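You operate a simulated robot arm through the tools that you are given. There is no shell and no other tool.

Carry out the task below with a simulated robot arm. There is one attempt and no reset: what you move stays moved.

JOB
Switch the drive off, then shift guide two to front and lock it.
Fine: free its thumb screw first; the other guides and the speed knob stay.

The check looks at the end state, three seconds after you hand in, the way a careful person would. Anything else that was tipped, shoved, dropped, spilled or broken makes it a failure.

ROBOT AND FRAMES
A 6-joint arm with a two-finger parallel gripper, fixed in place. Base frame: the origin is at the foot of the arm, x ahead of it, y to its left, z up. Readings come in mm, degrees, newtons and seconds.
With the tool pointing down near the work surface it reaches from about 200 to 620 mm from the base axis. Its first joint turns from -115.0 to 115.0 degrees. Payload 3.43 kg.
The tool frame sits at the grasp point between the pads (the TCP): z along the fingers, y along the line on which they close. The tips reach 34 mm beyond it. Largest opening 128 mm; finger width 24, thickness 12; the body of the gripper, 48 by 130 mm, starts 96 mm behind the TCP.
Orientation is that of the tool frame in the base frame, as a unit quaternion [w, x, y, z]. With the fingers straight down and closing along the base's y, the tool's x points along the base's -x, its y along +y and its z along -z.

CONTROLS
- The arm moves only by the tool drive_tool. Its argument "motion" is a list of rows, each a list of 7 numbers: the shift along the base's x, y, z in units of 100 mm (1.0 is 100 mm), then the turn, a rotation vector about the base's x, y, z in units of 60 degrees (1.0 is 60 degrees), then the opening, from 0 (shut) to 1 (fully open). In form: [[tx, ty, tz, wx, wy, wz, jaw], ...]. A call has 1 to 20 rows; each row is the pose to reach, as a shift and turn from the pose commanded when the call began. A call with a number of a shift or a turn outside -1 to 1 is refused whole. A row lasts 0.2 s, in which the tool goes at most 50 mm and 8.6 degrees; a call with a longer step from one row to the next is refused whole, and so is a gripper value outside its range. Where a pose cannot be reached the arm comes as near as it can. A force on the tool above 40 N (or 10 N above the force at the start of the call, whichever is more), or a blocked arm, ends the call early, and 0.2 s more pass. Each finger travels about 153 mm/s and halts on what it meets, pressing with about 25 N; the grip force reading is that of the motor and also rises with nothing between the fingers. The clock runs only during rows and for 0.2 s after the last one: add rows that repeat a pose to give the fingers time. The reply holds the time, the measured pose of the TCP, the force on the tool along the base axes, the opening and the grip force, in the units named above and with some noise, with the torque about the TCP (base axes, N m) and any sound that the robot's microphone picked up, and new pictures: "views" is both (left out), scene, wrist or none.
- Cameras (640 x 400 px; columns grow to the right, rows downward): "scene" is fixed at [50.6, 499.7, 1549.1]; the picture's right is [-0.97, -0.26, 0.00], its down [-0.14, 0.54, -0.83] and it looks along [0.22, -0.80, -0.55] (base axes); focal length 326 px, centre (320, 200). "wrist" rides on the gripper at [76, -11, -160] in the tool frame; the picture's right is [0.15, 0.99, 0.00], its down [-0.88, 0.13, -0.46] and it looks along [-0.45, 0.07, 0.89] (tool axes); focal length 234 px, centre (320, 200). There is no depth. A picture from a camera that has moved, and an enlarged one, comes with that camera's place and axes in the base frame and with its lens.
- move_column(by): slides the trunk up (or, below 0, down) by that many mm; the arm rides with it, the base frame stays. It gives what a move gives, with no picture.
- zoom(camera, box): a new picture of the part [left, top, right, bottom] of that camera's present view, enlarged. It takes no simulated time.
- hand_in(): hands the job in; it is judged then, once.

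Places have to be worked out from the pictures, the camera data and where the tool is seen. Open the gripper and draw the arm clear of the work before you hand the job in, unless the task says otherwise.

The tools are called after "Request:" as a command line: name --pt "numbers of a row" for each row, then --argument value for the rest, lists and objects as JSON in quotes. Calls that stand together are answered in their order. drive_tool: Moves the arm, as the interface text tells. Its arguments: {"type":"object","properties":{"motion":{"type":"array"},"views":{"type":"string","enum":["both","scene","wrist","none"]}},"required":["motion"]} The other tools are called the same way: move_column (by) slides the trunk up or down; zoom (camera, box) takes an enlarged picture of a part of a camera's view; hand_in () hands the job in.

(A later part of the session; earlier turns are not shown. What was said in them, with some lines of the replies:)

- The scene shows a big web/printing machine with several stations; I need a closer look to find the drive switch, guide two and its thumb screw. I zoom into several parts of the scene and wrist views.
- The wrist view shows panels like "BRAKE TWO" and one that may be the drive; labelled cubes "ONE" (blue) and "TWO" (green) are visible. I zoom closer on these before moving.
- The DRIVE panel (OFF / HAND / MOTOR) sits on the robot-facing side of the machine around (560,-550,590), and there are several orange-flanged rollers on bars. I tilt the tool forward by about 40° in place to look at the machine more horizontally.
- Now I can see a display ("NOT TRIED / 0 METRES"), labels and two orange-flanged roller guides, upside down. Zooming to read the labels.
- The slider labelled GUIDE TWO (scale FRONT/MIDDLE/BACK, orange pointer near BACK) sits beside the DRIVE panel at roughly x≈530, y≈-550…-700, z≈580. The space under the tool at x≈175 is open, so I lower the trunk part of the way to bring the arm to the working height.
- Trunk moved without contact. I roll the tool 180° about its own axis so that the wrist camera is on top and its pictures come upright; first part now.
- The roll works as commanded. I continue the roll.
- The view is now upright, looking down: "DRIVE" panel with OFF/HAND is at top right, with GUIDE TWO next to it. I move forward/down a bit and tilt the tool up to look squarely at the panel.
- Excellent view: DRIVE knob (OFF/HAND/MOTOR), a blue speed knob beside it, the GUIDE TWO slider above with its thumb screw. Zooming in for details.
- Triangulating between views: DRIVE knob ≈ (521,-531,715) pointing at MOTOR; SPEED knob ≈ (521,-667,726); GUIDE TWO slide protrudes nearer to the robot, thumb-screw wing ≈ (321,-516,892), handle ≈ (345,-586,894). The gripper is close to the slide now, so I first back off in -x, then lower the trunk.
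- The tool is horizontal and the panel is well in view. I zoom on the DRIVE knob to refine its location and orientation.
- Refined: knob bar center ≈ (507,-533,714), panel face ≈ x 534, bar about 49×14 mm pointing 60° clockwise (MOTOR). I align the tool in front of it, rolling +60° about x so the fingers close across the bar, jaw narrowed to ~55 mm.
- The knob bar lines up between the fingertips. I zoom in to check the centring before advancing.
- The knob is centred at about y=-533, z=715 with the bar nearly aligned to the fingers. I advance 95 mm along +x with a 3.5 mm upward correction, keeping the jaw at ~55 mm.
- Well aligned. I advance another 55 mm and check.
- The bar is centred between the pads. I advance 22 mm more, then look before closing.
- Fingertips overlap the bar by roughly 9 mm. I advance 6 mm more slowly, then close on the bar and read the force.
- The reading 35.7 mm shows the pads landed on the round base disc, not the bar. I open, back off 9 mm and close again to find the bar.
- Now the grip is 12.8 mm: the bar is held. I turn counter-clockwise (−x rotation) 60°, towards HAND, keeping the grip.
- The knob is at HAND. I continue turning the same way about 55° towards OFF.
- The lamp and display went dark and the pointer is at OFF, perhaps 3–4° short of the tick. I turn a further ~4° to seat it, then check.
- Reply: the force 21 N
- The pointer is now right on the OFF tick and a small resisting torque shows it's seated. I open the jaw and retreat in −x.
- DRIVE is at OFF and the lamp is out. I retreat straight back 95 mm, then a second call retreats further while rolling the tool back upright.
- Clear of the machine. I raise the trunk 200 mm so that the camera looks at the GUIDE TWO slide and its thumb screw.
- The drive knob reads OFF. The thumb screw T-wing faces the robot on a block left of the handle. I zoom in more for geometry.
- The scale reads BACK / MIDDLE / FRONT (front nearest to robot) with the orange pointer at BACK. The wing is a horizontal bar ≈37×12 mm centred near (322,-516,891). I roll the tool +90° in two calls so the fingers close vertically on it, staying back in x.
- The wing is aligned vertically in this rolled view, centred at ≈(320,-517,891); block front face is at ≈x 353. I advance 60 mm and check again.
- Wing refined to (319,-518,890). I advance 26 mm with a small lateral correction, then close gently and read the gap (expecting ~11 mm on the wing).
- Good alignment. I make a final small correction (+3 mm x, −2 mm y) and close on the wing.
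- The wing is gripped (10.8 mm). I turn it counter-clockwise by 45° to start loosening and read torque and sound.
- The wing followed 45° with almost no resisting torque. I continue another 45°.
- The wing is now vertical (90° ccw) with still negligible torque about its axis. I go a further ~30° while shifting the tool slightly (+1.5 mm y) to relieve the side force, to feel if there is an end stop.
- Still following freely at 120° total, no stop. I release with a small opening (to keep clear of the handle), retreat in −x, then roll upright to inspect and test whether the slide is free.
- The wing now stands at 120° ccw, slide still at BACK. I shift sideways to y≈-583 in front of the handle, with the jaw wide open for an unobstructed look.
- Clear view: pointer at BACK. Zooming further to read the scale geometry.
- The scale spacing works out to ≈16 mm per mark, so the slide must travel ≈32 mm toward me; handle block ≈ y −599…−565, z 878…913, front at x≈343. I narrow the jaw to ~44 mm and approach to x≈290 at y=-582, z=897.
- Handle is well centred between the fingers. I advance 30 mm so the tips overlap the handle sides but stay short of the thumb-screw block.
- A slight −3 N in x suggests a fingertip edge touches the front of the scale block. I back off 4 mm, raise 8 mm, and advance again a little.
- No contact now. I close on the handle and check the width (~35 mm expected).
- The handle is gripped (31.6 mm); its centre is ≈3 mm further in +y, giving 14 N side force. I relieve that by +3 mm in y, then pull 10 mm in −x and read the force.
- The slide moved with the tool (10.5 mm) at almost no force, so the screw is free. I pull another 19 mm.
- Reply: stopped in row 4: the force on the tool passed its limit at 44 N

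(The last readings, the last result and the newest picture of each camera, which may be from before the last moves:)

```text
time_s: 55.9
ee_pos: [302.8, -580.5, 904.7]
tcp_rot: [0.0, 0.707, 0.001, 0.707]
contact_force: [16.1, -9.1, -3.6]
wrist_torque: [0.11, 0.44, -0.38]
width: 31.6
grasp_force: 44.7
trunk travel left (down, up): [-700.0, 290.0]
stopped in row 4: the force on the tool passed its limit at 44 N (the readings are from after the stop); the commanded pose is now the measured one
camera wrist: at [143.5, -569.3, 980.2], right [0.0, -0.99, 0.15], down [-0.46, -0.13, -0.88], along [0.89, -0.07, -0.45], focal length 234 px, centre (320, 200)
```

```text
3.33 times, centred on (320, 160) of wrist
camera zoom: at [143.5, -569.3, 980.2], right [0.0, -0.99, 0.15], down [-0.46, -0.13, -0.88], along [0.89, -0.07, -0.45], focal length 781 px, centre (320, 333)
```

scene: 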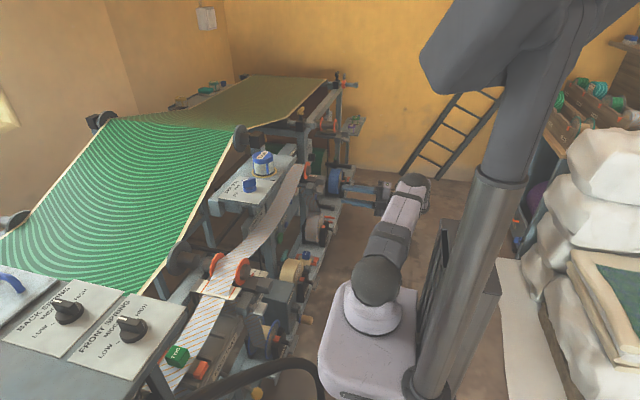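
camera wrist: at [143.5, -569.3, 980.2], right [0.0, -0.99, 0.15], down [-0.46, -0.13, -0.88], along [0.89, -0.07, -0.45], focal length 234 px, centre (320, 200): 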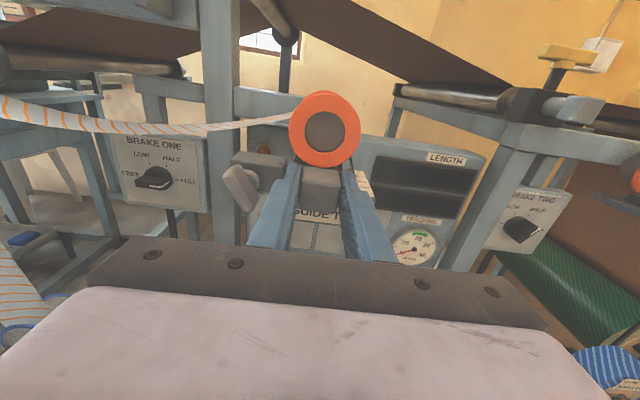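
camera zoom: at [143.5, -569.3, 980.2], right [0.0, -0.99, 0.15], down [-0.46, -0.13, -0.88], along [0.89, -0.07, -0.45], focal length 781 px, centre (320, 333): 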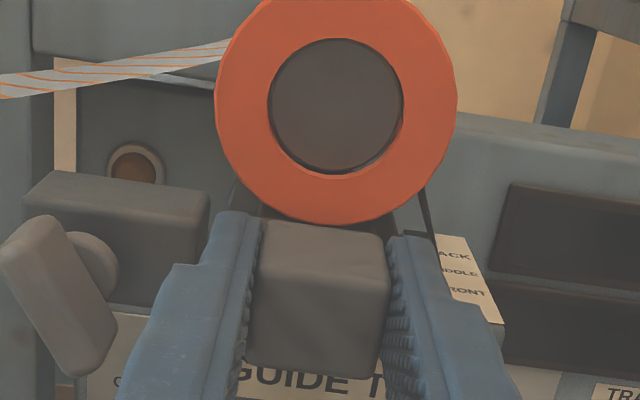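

The pull met a hard stop after ~17 mm in total. I release the handle and back away to read the pointer on the scale.

Request:
drive_tool --pt "0 0 0 0 0 0 0.3" --pt "0 0 0 0 0 0 0.36" --pt "0 0 0 0 0 0 0.36" --pt "-0.2 0 0 0 0 0 0.36" --pt "-0.5 0 0.1 0 0 0 0.6" --pt "-0.8 0 0.2 0 0 0 1.0" --pt "-0.8 0 0.2 0 0 0 1.0" --pt "-0.8 0 0.2 0 0 0 1.0" --views "wrist"

Request:
zoom --camera "wrist" --box '[280, 120, 380, 200]'

```text
time_s: 57.7
ee_pos: [217.9, -578.0, 926.4]
tcp_rot: [0.002, 0.706, 0.001, 0.709]
contact_force: [-0.1, -0.4, -0.3]
wrist_torque: [0.03, -0.01, 0.01]
width: 127.9
grasp_force: 0.0
trunk travel left (down, up): [-700.0, 290.0]
camera wrist: at [59.4, -567.2, 1000.9], right [0.0, -0.99, 0.15], down [-0.45, -0.13, -0.88], along [0.89, -0.07, -0.45], focal length 234 px, centre (320, 200)
```

wrist: 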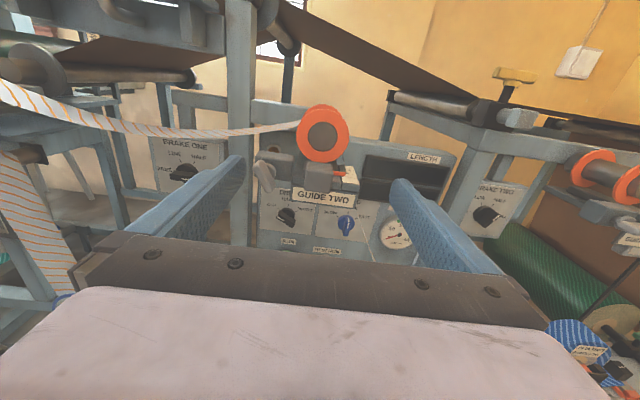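

```text
5.00 times, centred on (330, 160) of wrist
camera zoom: at [59.4, -567.2, 1000.9], right [0.0, -0.99, 0.15], down [-0.45, -0.13, -0.88], along [0.89, -0.07, -0.45], focal length 1171 px, centre (270, 400)
```

zoom: 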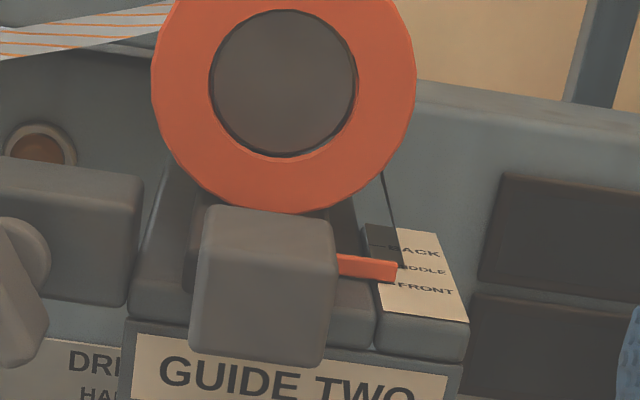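

Request:
zoom --camera "wrist" --box '[325, 155, 365, 189]'

```text
11.76 times, centred on (345, 172) of wrist
camera zoom: at [59.4, -567.2, 1000.9], right [0.0, -0.99, 0.15], down [-0.45, -0.13, -0.88], along [0.89, -0.07, -0.45], focal length 2755 px, centre (26, 529)
```

zoom: 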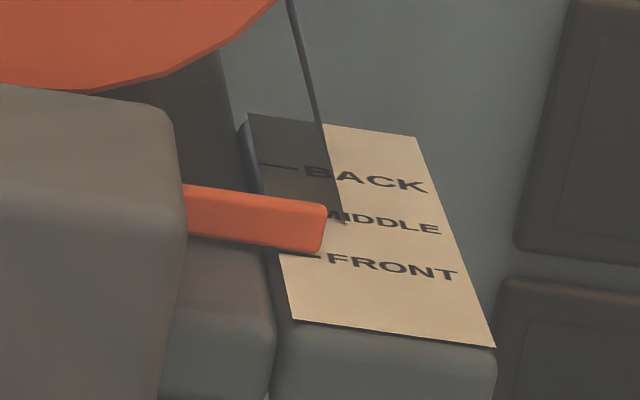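

The pointer seems near MIDDLE from this low angle, but parallax is large if it stands above the plate. I pitch the tool down 60° and rise to look at the scale from a steep angle.

Request:
drive_tool --pt "0 -0.05 0.1 0 0.125 0 1" --pt "0 -0.1 0.2 0 0.25 0 1" --pt "0 -0.15 0.3 0 0.375 0 1" --pt "0 -0.2 0.4 0 0.5 0 1" --pt "0.05 -0.25 0.5 0 0.625 0 1" --pt "0.15 -0.3 0.6 0 0.75 0 1" --pt "0.25 -0.3 0.6 0 0.875 0 1" --pt "0.3 -0.3 0.6 0 1.0 0 1" --pt "0.3 -0.3 0.6 0 1.0 0 1" --views "both"

```text
time_s: 59.7
ee_pos: [243.3, -573.6, 976.3]
tcp_rot: [0.001, 0.966, 0.002, 0.26]
contact_force: [0.4, 0.4, -0.1]
wrist_torque: [-0.02, -0.04, -0.03]
width: 127.9
grasp_force: 0.0
out of reach, approached as far as the arm can: row 4, 5, 6, 7, 8, 9
trunk travel left (down, up): [-700.0, 290.0]
camera wrist: at [228.8, -564.1, 1152.0], right [0.13, -0.99, 0.07], down [-0.99, -0.13, -0.05], along [0.06, -0.07, -1.0], focal length 234 px, centre (320, 200)
```

scene: 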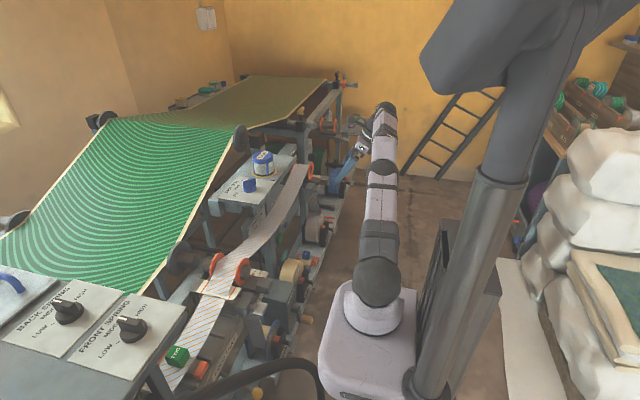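
wrist: 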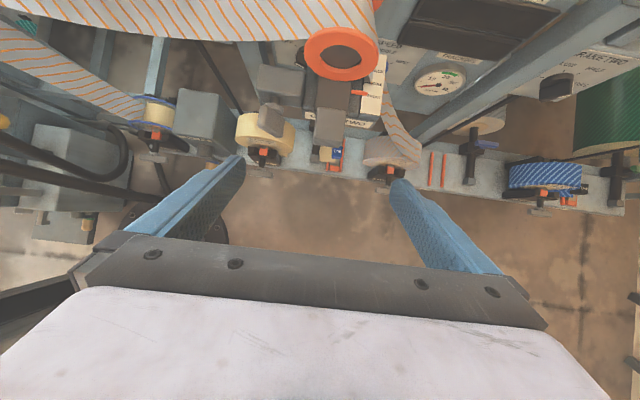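

A steep view of the slide scale; zooming in on the pointer.

Request:
zoom --camera "wrist" --box '[290, 30, 400, 140]'

Request:
zoom --camera "wrist" --box '[340, 50, 400, 130]'

```text
3.64 times, centred on (345, 85) of wrist
camera zoom: at [228.8, -564.1, 1152.0], right [0.13, -0.99, 0.07], down [-0.99, -0.13, -0.05], along [0.06, -0.07, -1.0], focal length 852 px, centre (229, 618)
```

zoom: 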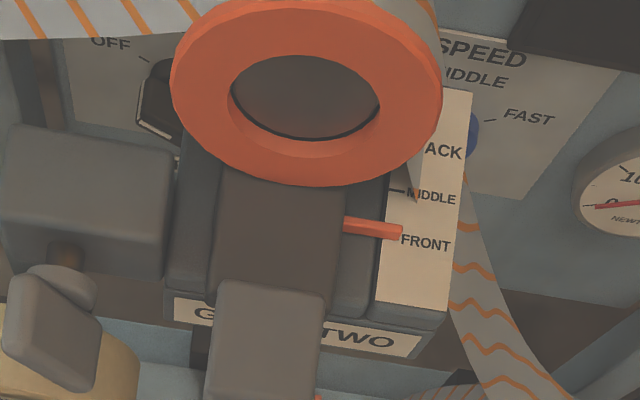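

```text
5.00 times, centred on (370, 90) of wrist
camera zoom: at [228.8, -564.1, 1152.0], right [0.13, -0.99, 0.07], down [-0.99, -0.13, -0.05], along [0.06, -0.07, -1.0], focal length 1171 px, centre (70, 750)
```

zoom: 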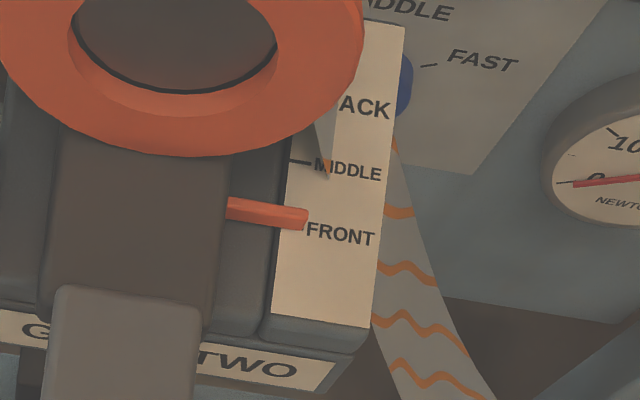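

From the steep view the pointer lies right at FRONT (MIDDLE is a full ~15 mm spacing behind; the small residual offset fits pointer height parallax), so the guide is at its front stop. I go back to horizontal tool and retreat, heading to the thumb screw for tightening.

Request:
drive_tool --pt "-0.1 0.05 0 0 -0.125 0 0.8" --pt "-0.2 0.1 0 0 -0.25 0 0.6" --pt "-0.3 0.15 -0.1 0 -0.375 0 0.4" --pt "-0.35 0.2 -0.2 0 -0.5 0 0.3" --pt "-0.35 0.25 -0.3 0 -0.625 0 0.3" --pt "-0.35 0.3 -0.4 0 -0.75 0 0.3" --pt "-0.35 0.35 -0.5 0 -0.875 0 0.3" --pt "-0.35 0.4 -0.6 0 -1.0 0 0.3" --pt "-0.35 0.4 -0.6 0 -1.0 0 0.3" --views "wrist"

```text
time_s: 61.7
ee_pos: [206.4, -535.0, 914.4]
tcp_rot: [0.001, 0.705, 0.003, 0.709]
contact_force: [0.1, 0.0, -0.6]
wrist_torque: [0.0, 0.02, 0.0]
width: 38.5
grasp_force: 0.0
trunk travel left (down, up): [-700.0, 290.0]
camera wrist: at [47.9, -524.0, 990.1], right [0.0, -0.99, 0.15], down [-0.45, -0.14, -0.88], along [0.89, -0.07, -0.45], focal length 234 px, centre (320, 200)
```

wrist: 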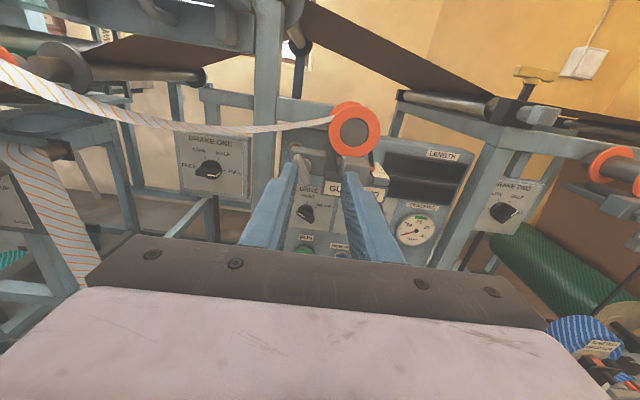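

Horizontal again at (206,-535,914). I roll −30° to match the wing and move to y≈-516, z≈892.

Request:
drive_tool --pt "0 0.05 -0.05 -0.125 0 0 0.25" --pt "0 0.1 -0.1 -0.25 0 0 0.25" --pt "0 0.15 -0.16 -0.375 0 0 0.25" --pt "0 0.19 -0.225 -0.5 0 0 0.25" --pt "0 0.19 -0.225 -0.5 0 0 0.25" --views "wrist"

Request:
zoom --camera "wrist" --box '[250, 80, 390, 200]'

```text
time_s: 62.9
ee_pos: [207.8, -515.1, 892.9]
tcp_rot: [0.184, 0.681, 0.185, 0.684]
contact_force: [-0.1, 0.3, -0.6]
wrist_torque: [0.03, 0.0, 0.04]
width: 31.8
grasp_force: 0.0
trunk travel left (down, up): [-700.0, 290.0]
camera wrist: at [48.4, -468.9, 952.5], right [0.0, -0.78, 0.63], down [-0.45, -0.56, -0.7], along [0.89, -0.28, -0.35], focal length 234 px, centre (320, 200)
```

wrist: 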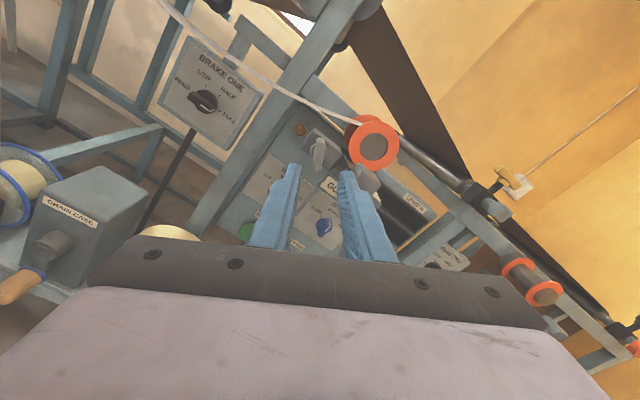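

```text
3.33 times, centred on (320, 140) of wrist
camera zoom: at [48.4, -468.9, 952.5], right [0.0, -0.78, 0.63], down [-0.45, -0.56, -0.7], along [0.89, -0.28, -0.35], focal length 781 px, centre (320, 400)
```

zoom: 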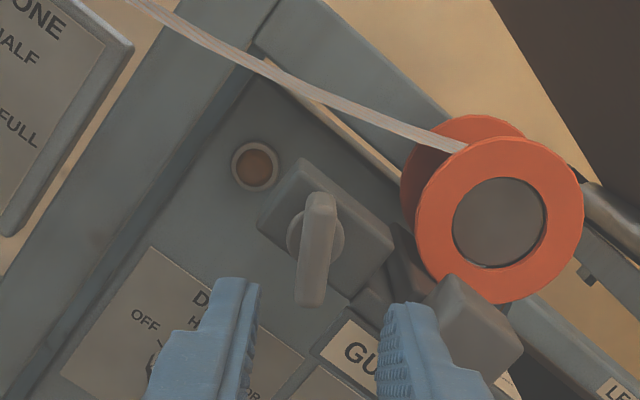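

Wing axis estimated at (y −516.5, z 890.2). I correct the centring and advance to x≈296 with the jaw at ~32 mm.

Request:
drive_tool --pt "0.2 -0.014 -0.027 0 0 0 0.25" --pt "0.4 -0.014 -0.027 0 0 0 0.25" --pt "0.6 -0.014 -0.027 0 0 0 0.25" --pt "0.75 -0.014 -0.027 0 0 0 0.25" --pt "0.82 -0.014 -0.027 0 0 0 0.25" --pt "0.88 -0.014 -0.027 0 0 0 0.25" --pt "0.88 -0.014 -0.027 0 0 0 0.25" --views "wrist"

Request:
zoom --camera "wrist" --box '[250, 100, 390, 220]'

```text
time_s: 64.5
ee_pos: [295.0, -516.9, 891.4]
tcp_rot: [0.183, 0.681, 0.186, 0.684]
contact_force: [0.3, 0.4, 0.9]
wrist_torque: [0.0, -0.01, 0.01]
width: 31.8
grasp_force: 0.1
trunk travel left (down, up): [-700.0, 290.0]
camera wrist: at [136.1, -470.9, 950.4], right [0.0, -0.78, 0.63], down [-0.45, -0.56, -0.7], along [0.89, -0.28, -0.35], focal length 234 px, centre (320, 200)
```

wrist: 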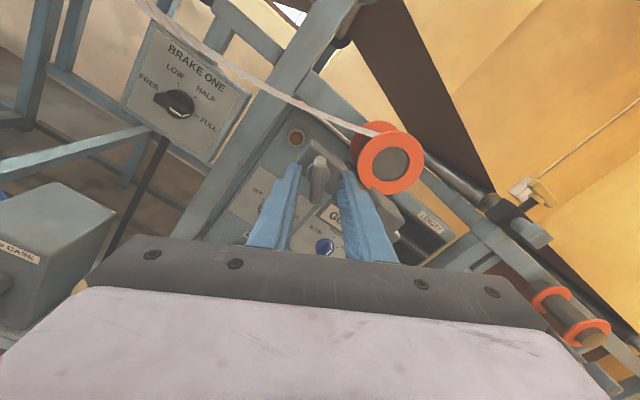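

```text
3.33 times, centred on (320, 160) of wrist
camera zoom: at [136.1, -470.9, 950.4], right [0.0, -0.78, 0.63], down [-0.45, -0.56, -0.7], along [0.89, -0.28, -0.35], focal length 781 px, centre (320, 333)
```

zoom: 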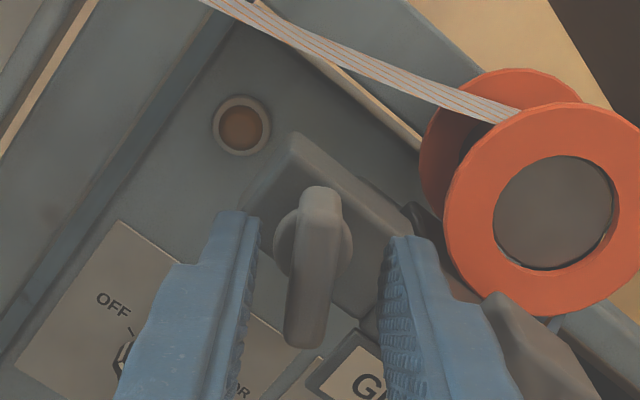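

The wing is centred between the pads. I close on it.

Request:
drive_tool --pt "0 0 0 0 0 0 0.15" --pt "0 0 0 0 0 0 0.08" --pt "0 0 0 0 0 0 0.04" --pt "0 0 0 0 0 0 0.04" --views "wrist"

Request:
zoom --camera "wrist" --box '[250, 100, 390, 220]'

```text
time_s: 65.5
ee_pos: [295.2, -516.3, 888.8]
tcp_rot: [0.182, 0.682, 0.186, 0.684]
contact_force: [-2.0, 11.3, -7.6]
wrist_torque: [0.02, -0.51, 0.18]
width: 10.9
grasp_force: 44.7
trunk travel left (down, up): [-700.0, 290.0]
camera wrist: at [135.9, -469.8, 949.6], right [0.0, -0.78, 0.62], down [-0.45, -0.56, -0.7], along [0.89, -0.28, -0.35], focal length 234 px, centre (320, 200)
```

wrist: 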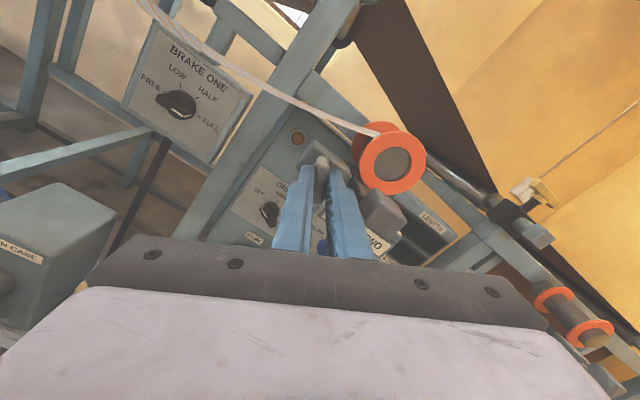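

```text
3.33 times, centred on (320, 160) of wrist
camera zoom: at [135.9, -469.8, 949.6], right [0.0, -0.78, 0.62], down [-0.45, -0.56, -0.7], along [0.89, -0.28, -0.35], focal length 781 px, centre (320, 333)
```

zoom: 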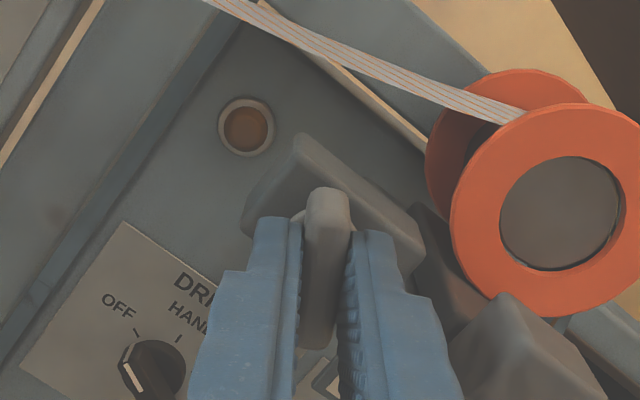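

Gripped (10.9 mm). I turn clockwise 60° (first half of tightening), shifting ~1.3 mm to relieve the side force.

Request:
drive_tool --pt "0 0.012 -0.007 0 0 0 0.04" --pt "0 0.012 -0.007 0.125 0 0 0.04" --pt "0 0.012 -0.007 0.25 0 0 0.04" --pt "0 0.012 -0.007 0.375 0 0 0.04" --pt "0 0.012 -0.007 0.5 0 0 0.04" --pt "0 0.012 -0.007 0.625 0 0 0.04" --pt "0 0.012 -0.007 0.75 0 0 0.04" --pt "0 0.012 -0.007 0.875 0 0 0.04" --pt "0 0.012 -0.007 1.0 0 0 0.04" --pt "0 0.012 -0.007 1.0 0 0 0.04" --views "wrist"

Request:
zoom --camera "wrist" --box '[250, 100, 390, 220]'

```text
time_s: 67.7
ee_pos: [295.1, -516.5, 890.1]
tcp_rot: [-0.182, 0.682, -0.181, 0.685]
contact_force: [-0.7, 0.7, 3.4]
wrist_torque: [0.0, 1.24, 0.57]
width: 10.8
grasp_force: 44.5
trunk travel left (down, up): [-700.0, 290.0]
camera wrist: at [136.0, -544.5, 960.6], right [0.0, -0.93, -0.36], down [-0.45, 0.32, -0.83], along [0.89, 0.16, -0.42], focal length 234 px, centre (320, 200)
```

wrist: 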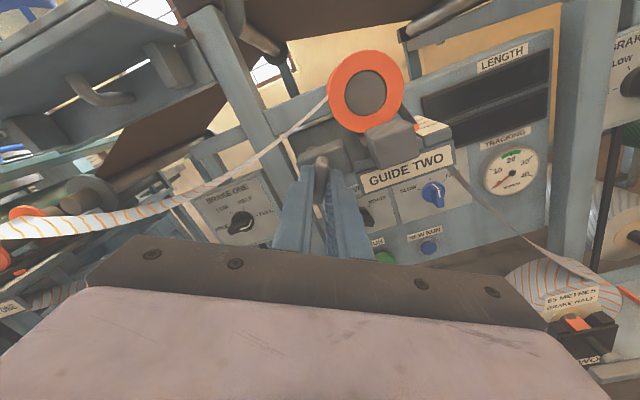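

```text
3.33 times, centred on (320, 160) of wrist
camera zoom: at [136.0, -544.5, 960.6], right [0.0, -0.93, -0.36], down [-0.45, 0.32, -0.83], along [0.89, 0.16, -0.42], focal length 781 px, centre (320, 333)
```

zoom: 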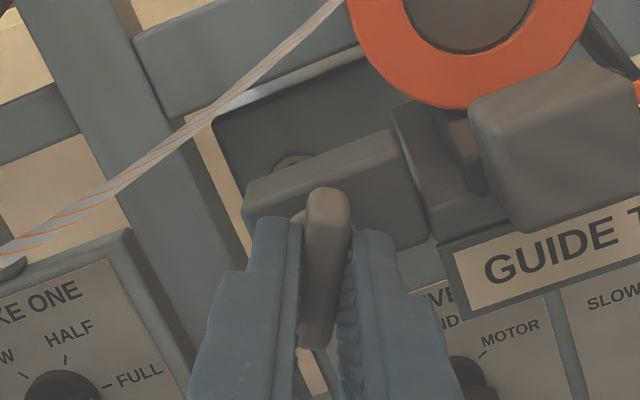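

The wing follows, forces small. Turning the remaining 60° clockwise back to its original horizontal position.

Request:
drive_tool --pt "0 0 0 0.125 0 0 0.04" --pt "0 0 0 0.25 0 0 0.04" --pt "0 0 0 0.375 0 0 0.04" --pt "0 0 0 0.5 0 0 0.04" --pt "0 0 0 0.625 0 0 0.04" --pt "0 0 0 0.75 0 0 0.04" --pt "0 0 0 0.875 0 0 0.04" --pt "0 0 0 1.0 0 0 0.04" --pt "0 0 0 1.0 0 0 0.04" --views "wrist"

Request:
zoom --camera "wrist" --box '[250, 100, 390, 220]'

```text
time_s: 69.7
ee_pos: [296.4, -516.1, 889.4]
tcp_rot: [-0.498, 0.499, -0.5, 0.503]
contact_force: [2.1, -2.1, 9.5]
wrist_torque: [0.05, 0.02, -1.4]
width: 10.7
grasp_force: 43.7
trunk travel left (down, up): [-700.0, 290.0]
camera wrist: at [135.8, -591.6, 900.9], right [0.0, -0.15, -0.99], down [-0.45, 0.88, -0.13], along [0.89, 0.45, -0.07], focal length 234 px, centre (320, 200)
```

wrist: 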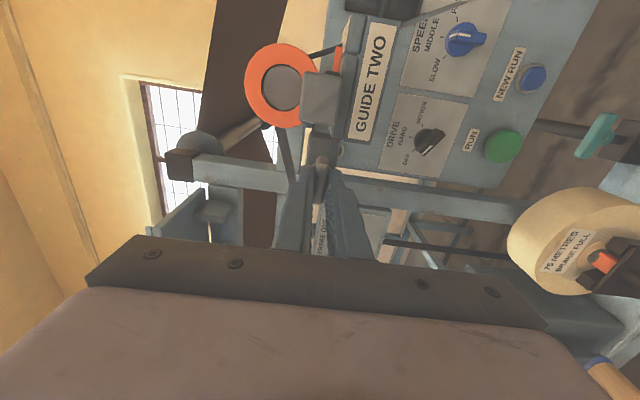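

```text
3.33 times, centred on (320, 160) of wrist
camera zoom: at [135.8, -591.6, 900.9], right [0.0, -0.15, -0.99], down [-0.45, 0.88, -0.13], along [0.89, 0.45, -0.07], focal length 781 px, centre (320, 333)
```

zoom: 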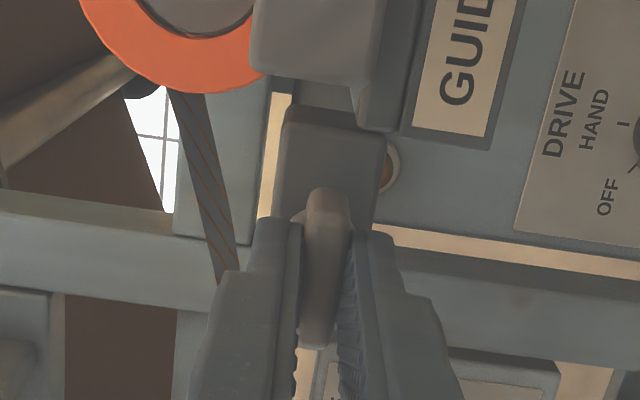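

The wing is back at its original horizontal (locked) angle. I try a further ~9° clockwise to feel whether it is tight.

Request:
drive_tool --pt "0 0 0 0.05 0 0 0.04" --pt "0 0 0 0.1 0 0 0.04" --pt "0 0 0 0.15 0 0 0.04" --pt "0 0 0 0.15 0 0 0.04" --views "wrist"

Request:
zoom --camera "wrist" --box '[250, 100, 390, 220]'

```text
time_s: 70.7
ee_pos: [294.4, -515.7, 890.0]
tcp_rot: [0.536, -0.459, 0.537, -0.462]
contact_force: [-3.8, 1.7, 6.2]
wrist_torque: [-1.32, 0.44, 0.04]
width: 14.2
grasp_force: 45.3
trunk travel left (down, up): [-700.0, 290.0]
camera wrist: at [136.0, -592.1, 889.2], right [0.0, 0.01, -1.0], down [-0.45, 0.89, 0.0], along [0.89, 0.45, 0.0], focal length 234 px, centre (320, 200)
```

wrist: 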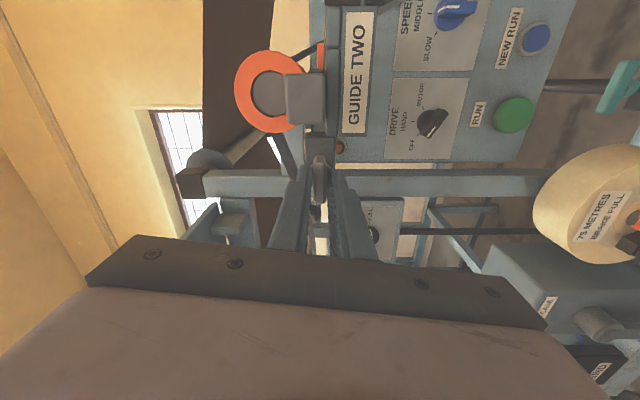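

```text
3.33 times, centred on (320, 160) of wrist
camera zoom: at [136.0, -592.1, 889.2], right [0.0, 0.01, -1.0], down [-0.45, 0.89, 0.0], along [0.89, 0.45, 0.0], focal length 781 px, centre (320, 333)
```

zoom: 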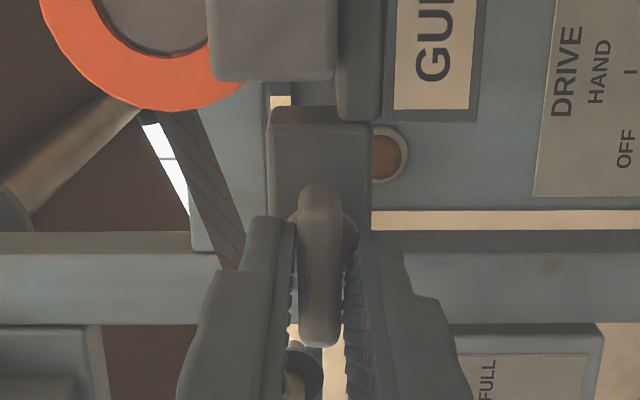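

The wing refused to turn further (jaw wedged to 14.2 mm, torque −1.3 N·m): it is tight. I roll back the extra 9° so as not to disturb it, open, and retreat.

Request:
drive_tool --pt "0 0 0 -0.07 0 0 0.04" --pt "0 0 0 -0.13 0 0 0.04" --pt "0 0 0 -0.13 0 0 0.2" --pt "0 0 0 -0.13 0 0 0.25" --pt "0 0 0 -0.13 0 0 0.25" --pt "-0.2 0 0 -0.13 0 0 0.25" --pt "-0.5 0 0 -0.13 0 0 0.25" --pt "-0.9 0 0 -0.13 0 0 0.3" --pt "-0.9 0 0 -0.13 0 0 0.3" --views "wrist"

Request:
zoom --camera "wrist" --box '[250, 60, 410, 200]'

```text
time_s: 72.7
ee_pos: [204.3, -515.1, 889.6]
tcp_rot: [0.505, -0.494, 0.505, -0.497]
contact_force: [0.1, 0.0, 0.3]
wrist_torque: [-0.01, 0.04, 0.01]
width: 38.6
grasp_force: 0.0
trunk travel left (down, up): [-700.0, 290.0]
camera wrist: at [44.8, -590.5, 899.3], right [0.0, -0.13, -0.99], down [-0.45, 0.88, -0.12], along [0.89, 0.45, -0.06], focal length 234 px, centre (320, 200)
```

wrist: 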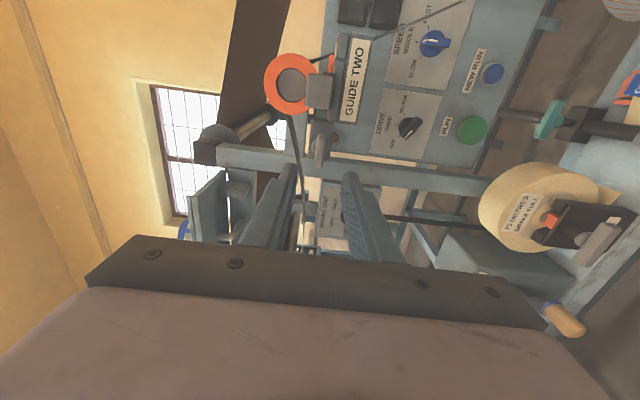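

```text
2.86 times, centred on (330, 130) of wrist
camera zoom: at [44.8, -590.5, 899.3], right [0.0, -0.13, -0.99], down [-0.45, 0.88, -0.12], along [0.89, 0.45, -0.06], focal length 669 px, centre (291, 400)
```

zoom: 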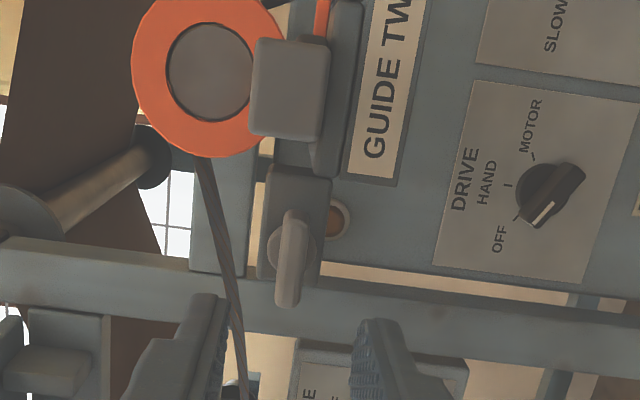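

Wing horizontal again, drive at OFF. I roll the tool back upright in two calls while staying clear, then take a final steep view of the scale.

Request:
drive_tool --pt "0 0 0 -0.125 0 0 0.3" --pt "0 0 0.05 -0.25 0 0 0.3" --pt "0 0 0.1 -0.375 0 0 0.3" --pt "0 0 0.15 -0.5 0 0 0.3" --pt "0 -0.05 0.2 -0.625 0 0 0.5" --pt "0 -0.1 0.2 -0.75 0 0 0.7" --pt "0 -0.15 0.2 -0.875 0 0 0.9" --pt "0 -0.2 0.2 -1.0 0 0 1" --pt "0 -0.2 0.2 -1.0 0 0 1" --views "none"

Request:
drive_tool --pt "0 -0.1 0.05 -0.13 0 0 1" --pt "0 -0.2 0.1 -0.26 0 0 1" --pt "0 -0.3 0.15 -0.39 0 0 1" --pt "0 -0.35 0.2 -0.515 0 0 1" --pt "0 -0.35 0.2 -0.515 0 0 1" --views "none"

Request:
drive_tool --pt "0 0 0.1 0 0.125 0 1" --pt "0 0 0.2 0 0.25 0 1" --pt "0 0 0.3 0 0.375 0 1" --pt "0 0 0.35 0 0.5 0 1" --pt "0.05 0 0.4 0 0.625 0 1" --pt "0.1 0 0.4 0 0.75 0 1" --pt "0.15 0 0.4 0 0.875 0 1" --pt "0.2 0 0.4 0 0.95 0 1" --pt "0.2 0 0.4 0 0.95 0 1" --views "both"

Request:
zoom --camera "wrist" --box '[290, 30, 400, 140]'

```text
time_s: 74.7
ee_pos: [206.5, -535.6, 909.1]
tcp_rot: [-0.189, 0.68, -0.188, 0.683]
contact_force: [0.8, -0.1, -0.2]
wrist_torque: [0.02, 0.01, 0.01]
width: 127.9
grasp_force: 0.1
trunk travel left (down, up): [-700.0, 290.0]
```

```text
time_s: 75.9
ee_pos: [205.1, -570.3, 928.0]
tcp_rot: [0.0, 0.705, 0.001, 0.709]
contact_force: [0.3, -0.1, -0.4]
wrist_torque: [0.0, 0.03, 0.05]
width: 128.0
grasp_force: 0.0
trunk travel left (down, up): [-700.0, 290.0]
```

```text
time_s: 77.9
ee_pos: [224.9, -571.2, 970.2]
tcp_rot: [0.0, 0.958, -0.001, 0.285]
contact_force: [0.3, -0.7, 0.1]
wrist_torque: [0.01, 0.0, 0.0]
width: 128.1
grasp_force: 0.1
trunk travel left (down, up): [-700.0, 290.0]
camera wrist: at [201.8, -560.4, 1144.5], right [0.12, -0.99, 0.08], down [-0.99, -0.13, -0.1], along [0.11, -0.07, -0.99], focal length 234 px, centre (320, 200)
```

scene: 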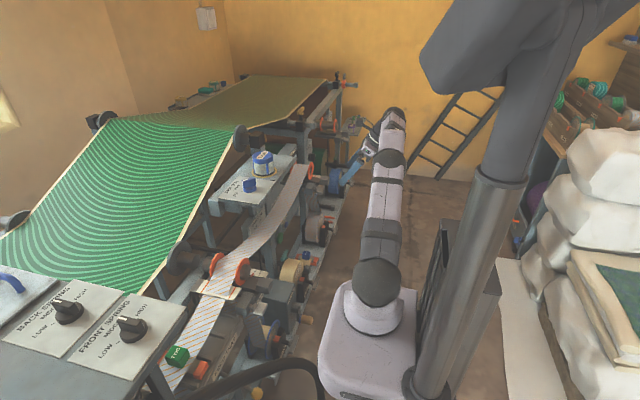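
wrist: 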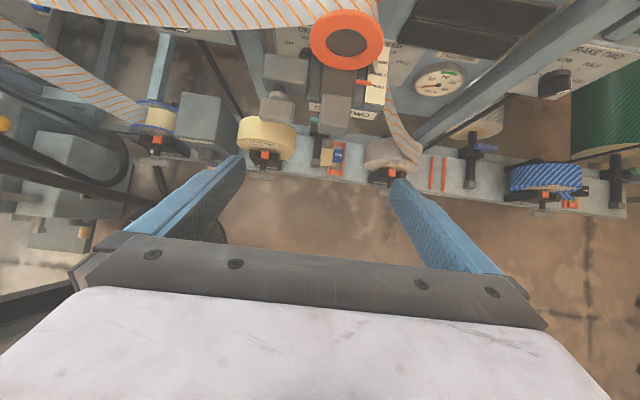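

```text
3.64 times, centred on (345, 85) of wrist
camera zoom: at [201.8, -560.4, 1144.5], right [0.12, -0.99, 0.08], down [-0.99, -0.13, -0.1], along [0.11, -0.07, -0.99], focal length 852 px, centre (229, 618)
```

zoom: 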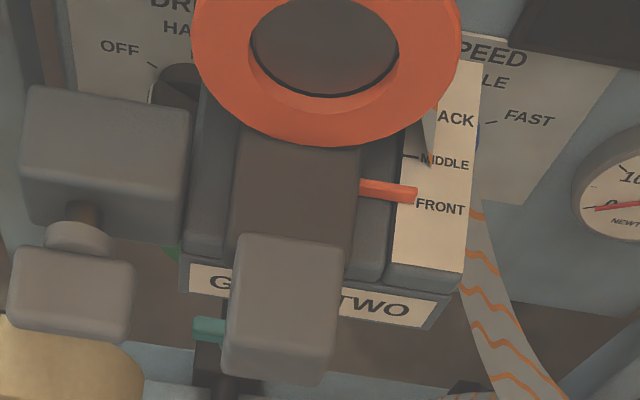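

Final view confirms: pointer at FRONT, wing horizontal/tight, drive knob at OFF, speed knob unchanged. I draw the open gripper away from the machine toward the starting area.

Request:
drive_tool --pt "-0.2 0 0.1 0 0 0 1" --pt "-0.4 0.1 0.2 0 0 0 1" --pt "-0.5 0.4 0.3 0 0 0 1" --pt "-0.5 0.7 0.3 0 0 0 1" --pt "-0.5 1.0 0.3 0 0 0 1" --pt "-0.5 1.0 0.3 0 0 0 1" --views "both"

Request:
zoom --camera "scene" --box '[200, 120, 360, 260]'

```text
time_s: 79.3
ee_pos: [175.1, -471.0, 998.7]
tcp_rot: [-0.001, 0.958, 0.0, 0.286]
contact_force: [0.6, 0.0, 0.2]
wrist_torque: [0.0, 0.01, 0.01]
width: 127.9
grasp_force: 0.0
trunk travel left (down, up): [-700.0, 290.0]
camera wrist: at [151.9, -461.0, 1174.0], right [0.12, -0.99, 0.08], down [-0.99, -0.13, -0.1], along [0.11, -0.07, -0.99], focal length 234 px, centre (320, 200)
```

scene: 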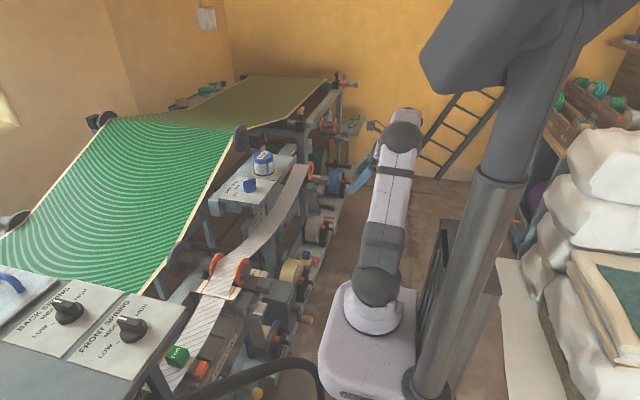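
wrist: 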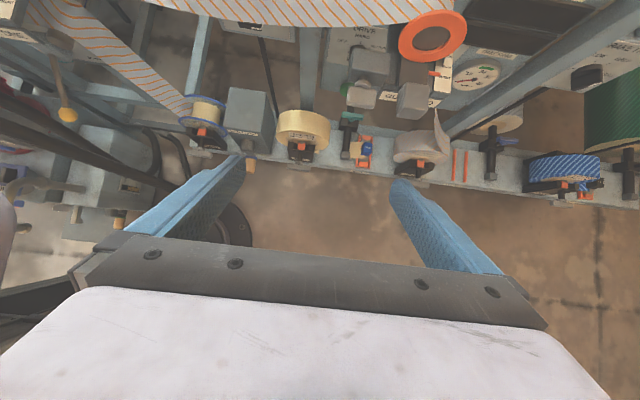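

```text
2.86 times, centred on (280, 190) of scene
camera zoom: at [50.6, 499.7, 1549.1], right [-0.97, -0.26, 0.0], down [-0.14, 0.54, -0.83], along [0.22, -0.8, -0.55], focal length 931 px, centre (434, 229)
```

zoom: 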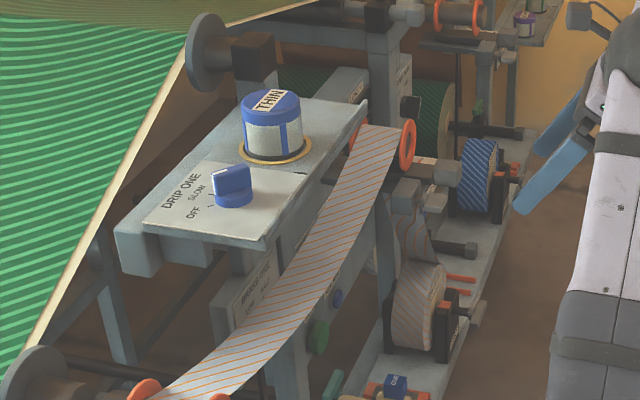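

Arm is clear and nothing else looks disturbed. One last free zoom on the guide and drive panel before handing in.

Request:
zoom --camera "wrist" --box '[320, 20, 480, 130]'

```text
3.64 times, centred on (400, 75) of wrist
camera zoom: at [151.9, -461.0, 1174.0], right [0.12, -0.99, 0.08], down [-0.99, -0.13, -0.1], along [0.11, -0.07, -0.99], focal length 852 px, centre (29, 654)
```

zoom: 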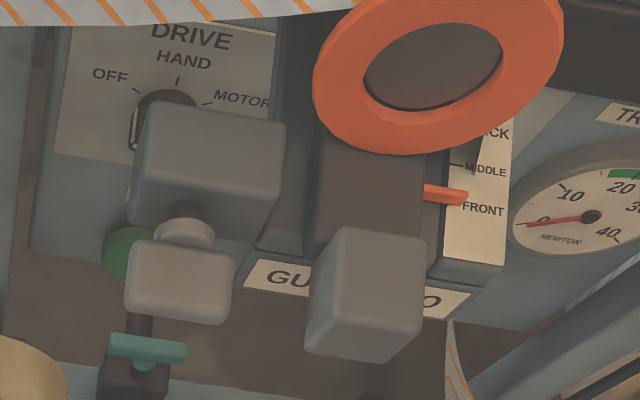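

The pointer sits at FRONT, the thumb screw is tight, the drive knob points to OFF, and the gripper is open and clear of the machine. I hand the job in.

Request:
hand_in

```text
The job is handed in.
```

The drive is switched off, and guide two is at FRONT with its thumb screw tightened again. I handed the job in with the gripper open and clear of the machine.

- **Drive:** I turned the knob from MOTOR through HAND to OFF. The pointer lines up with the OFF mark, and the lamp and display are dark.
- **Guide two:** I loosened the thumb screw about 120° and pulled the guide toward the robot about 17 mm, until it hit a hard stop. From above, the pointer reads FRONT.
- **Lock:** I turned the thumb screw back to its original horizontal position, where it would not turn any further. I did not push on the guide afterwards to confirm it holds.
- **Everything else:** I did not touch the speed knob or the other guides, and nothing looked disturbed in the last pictures.
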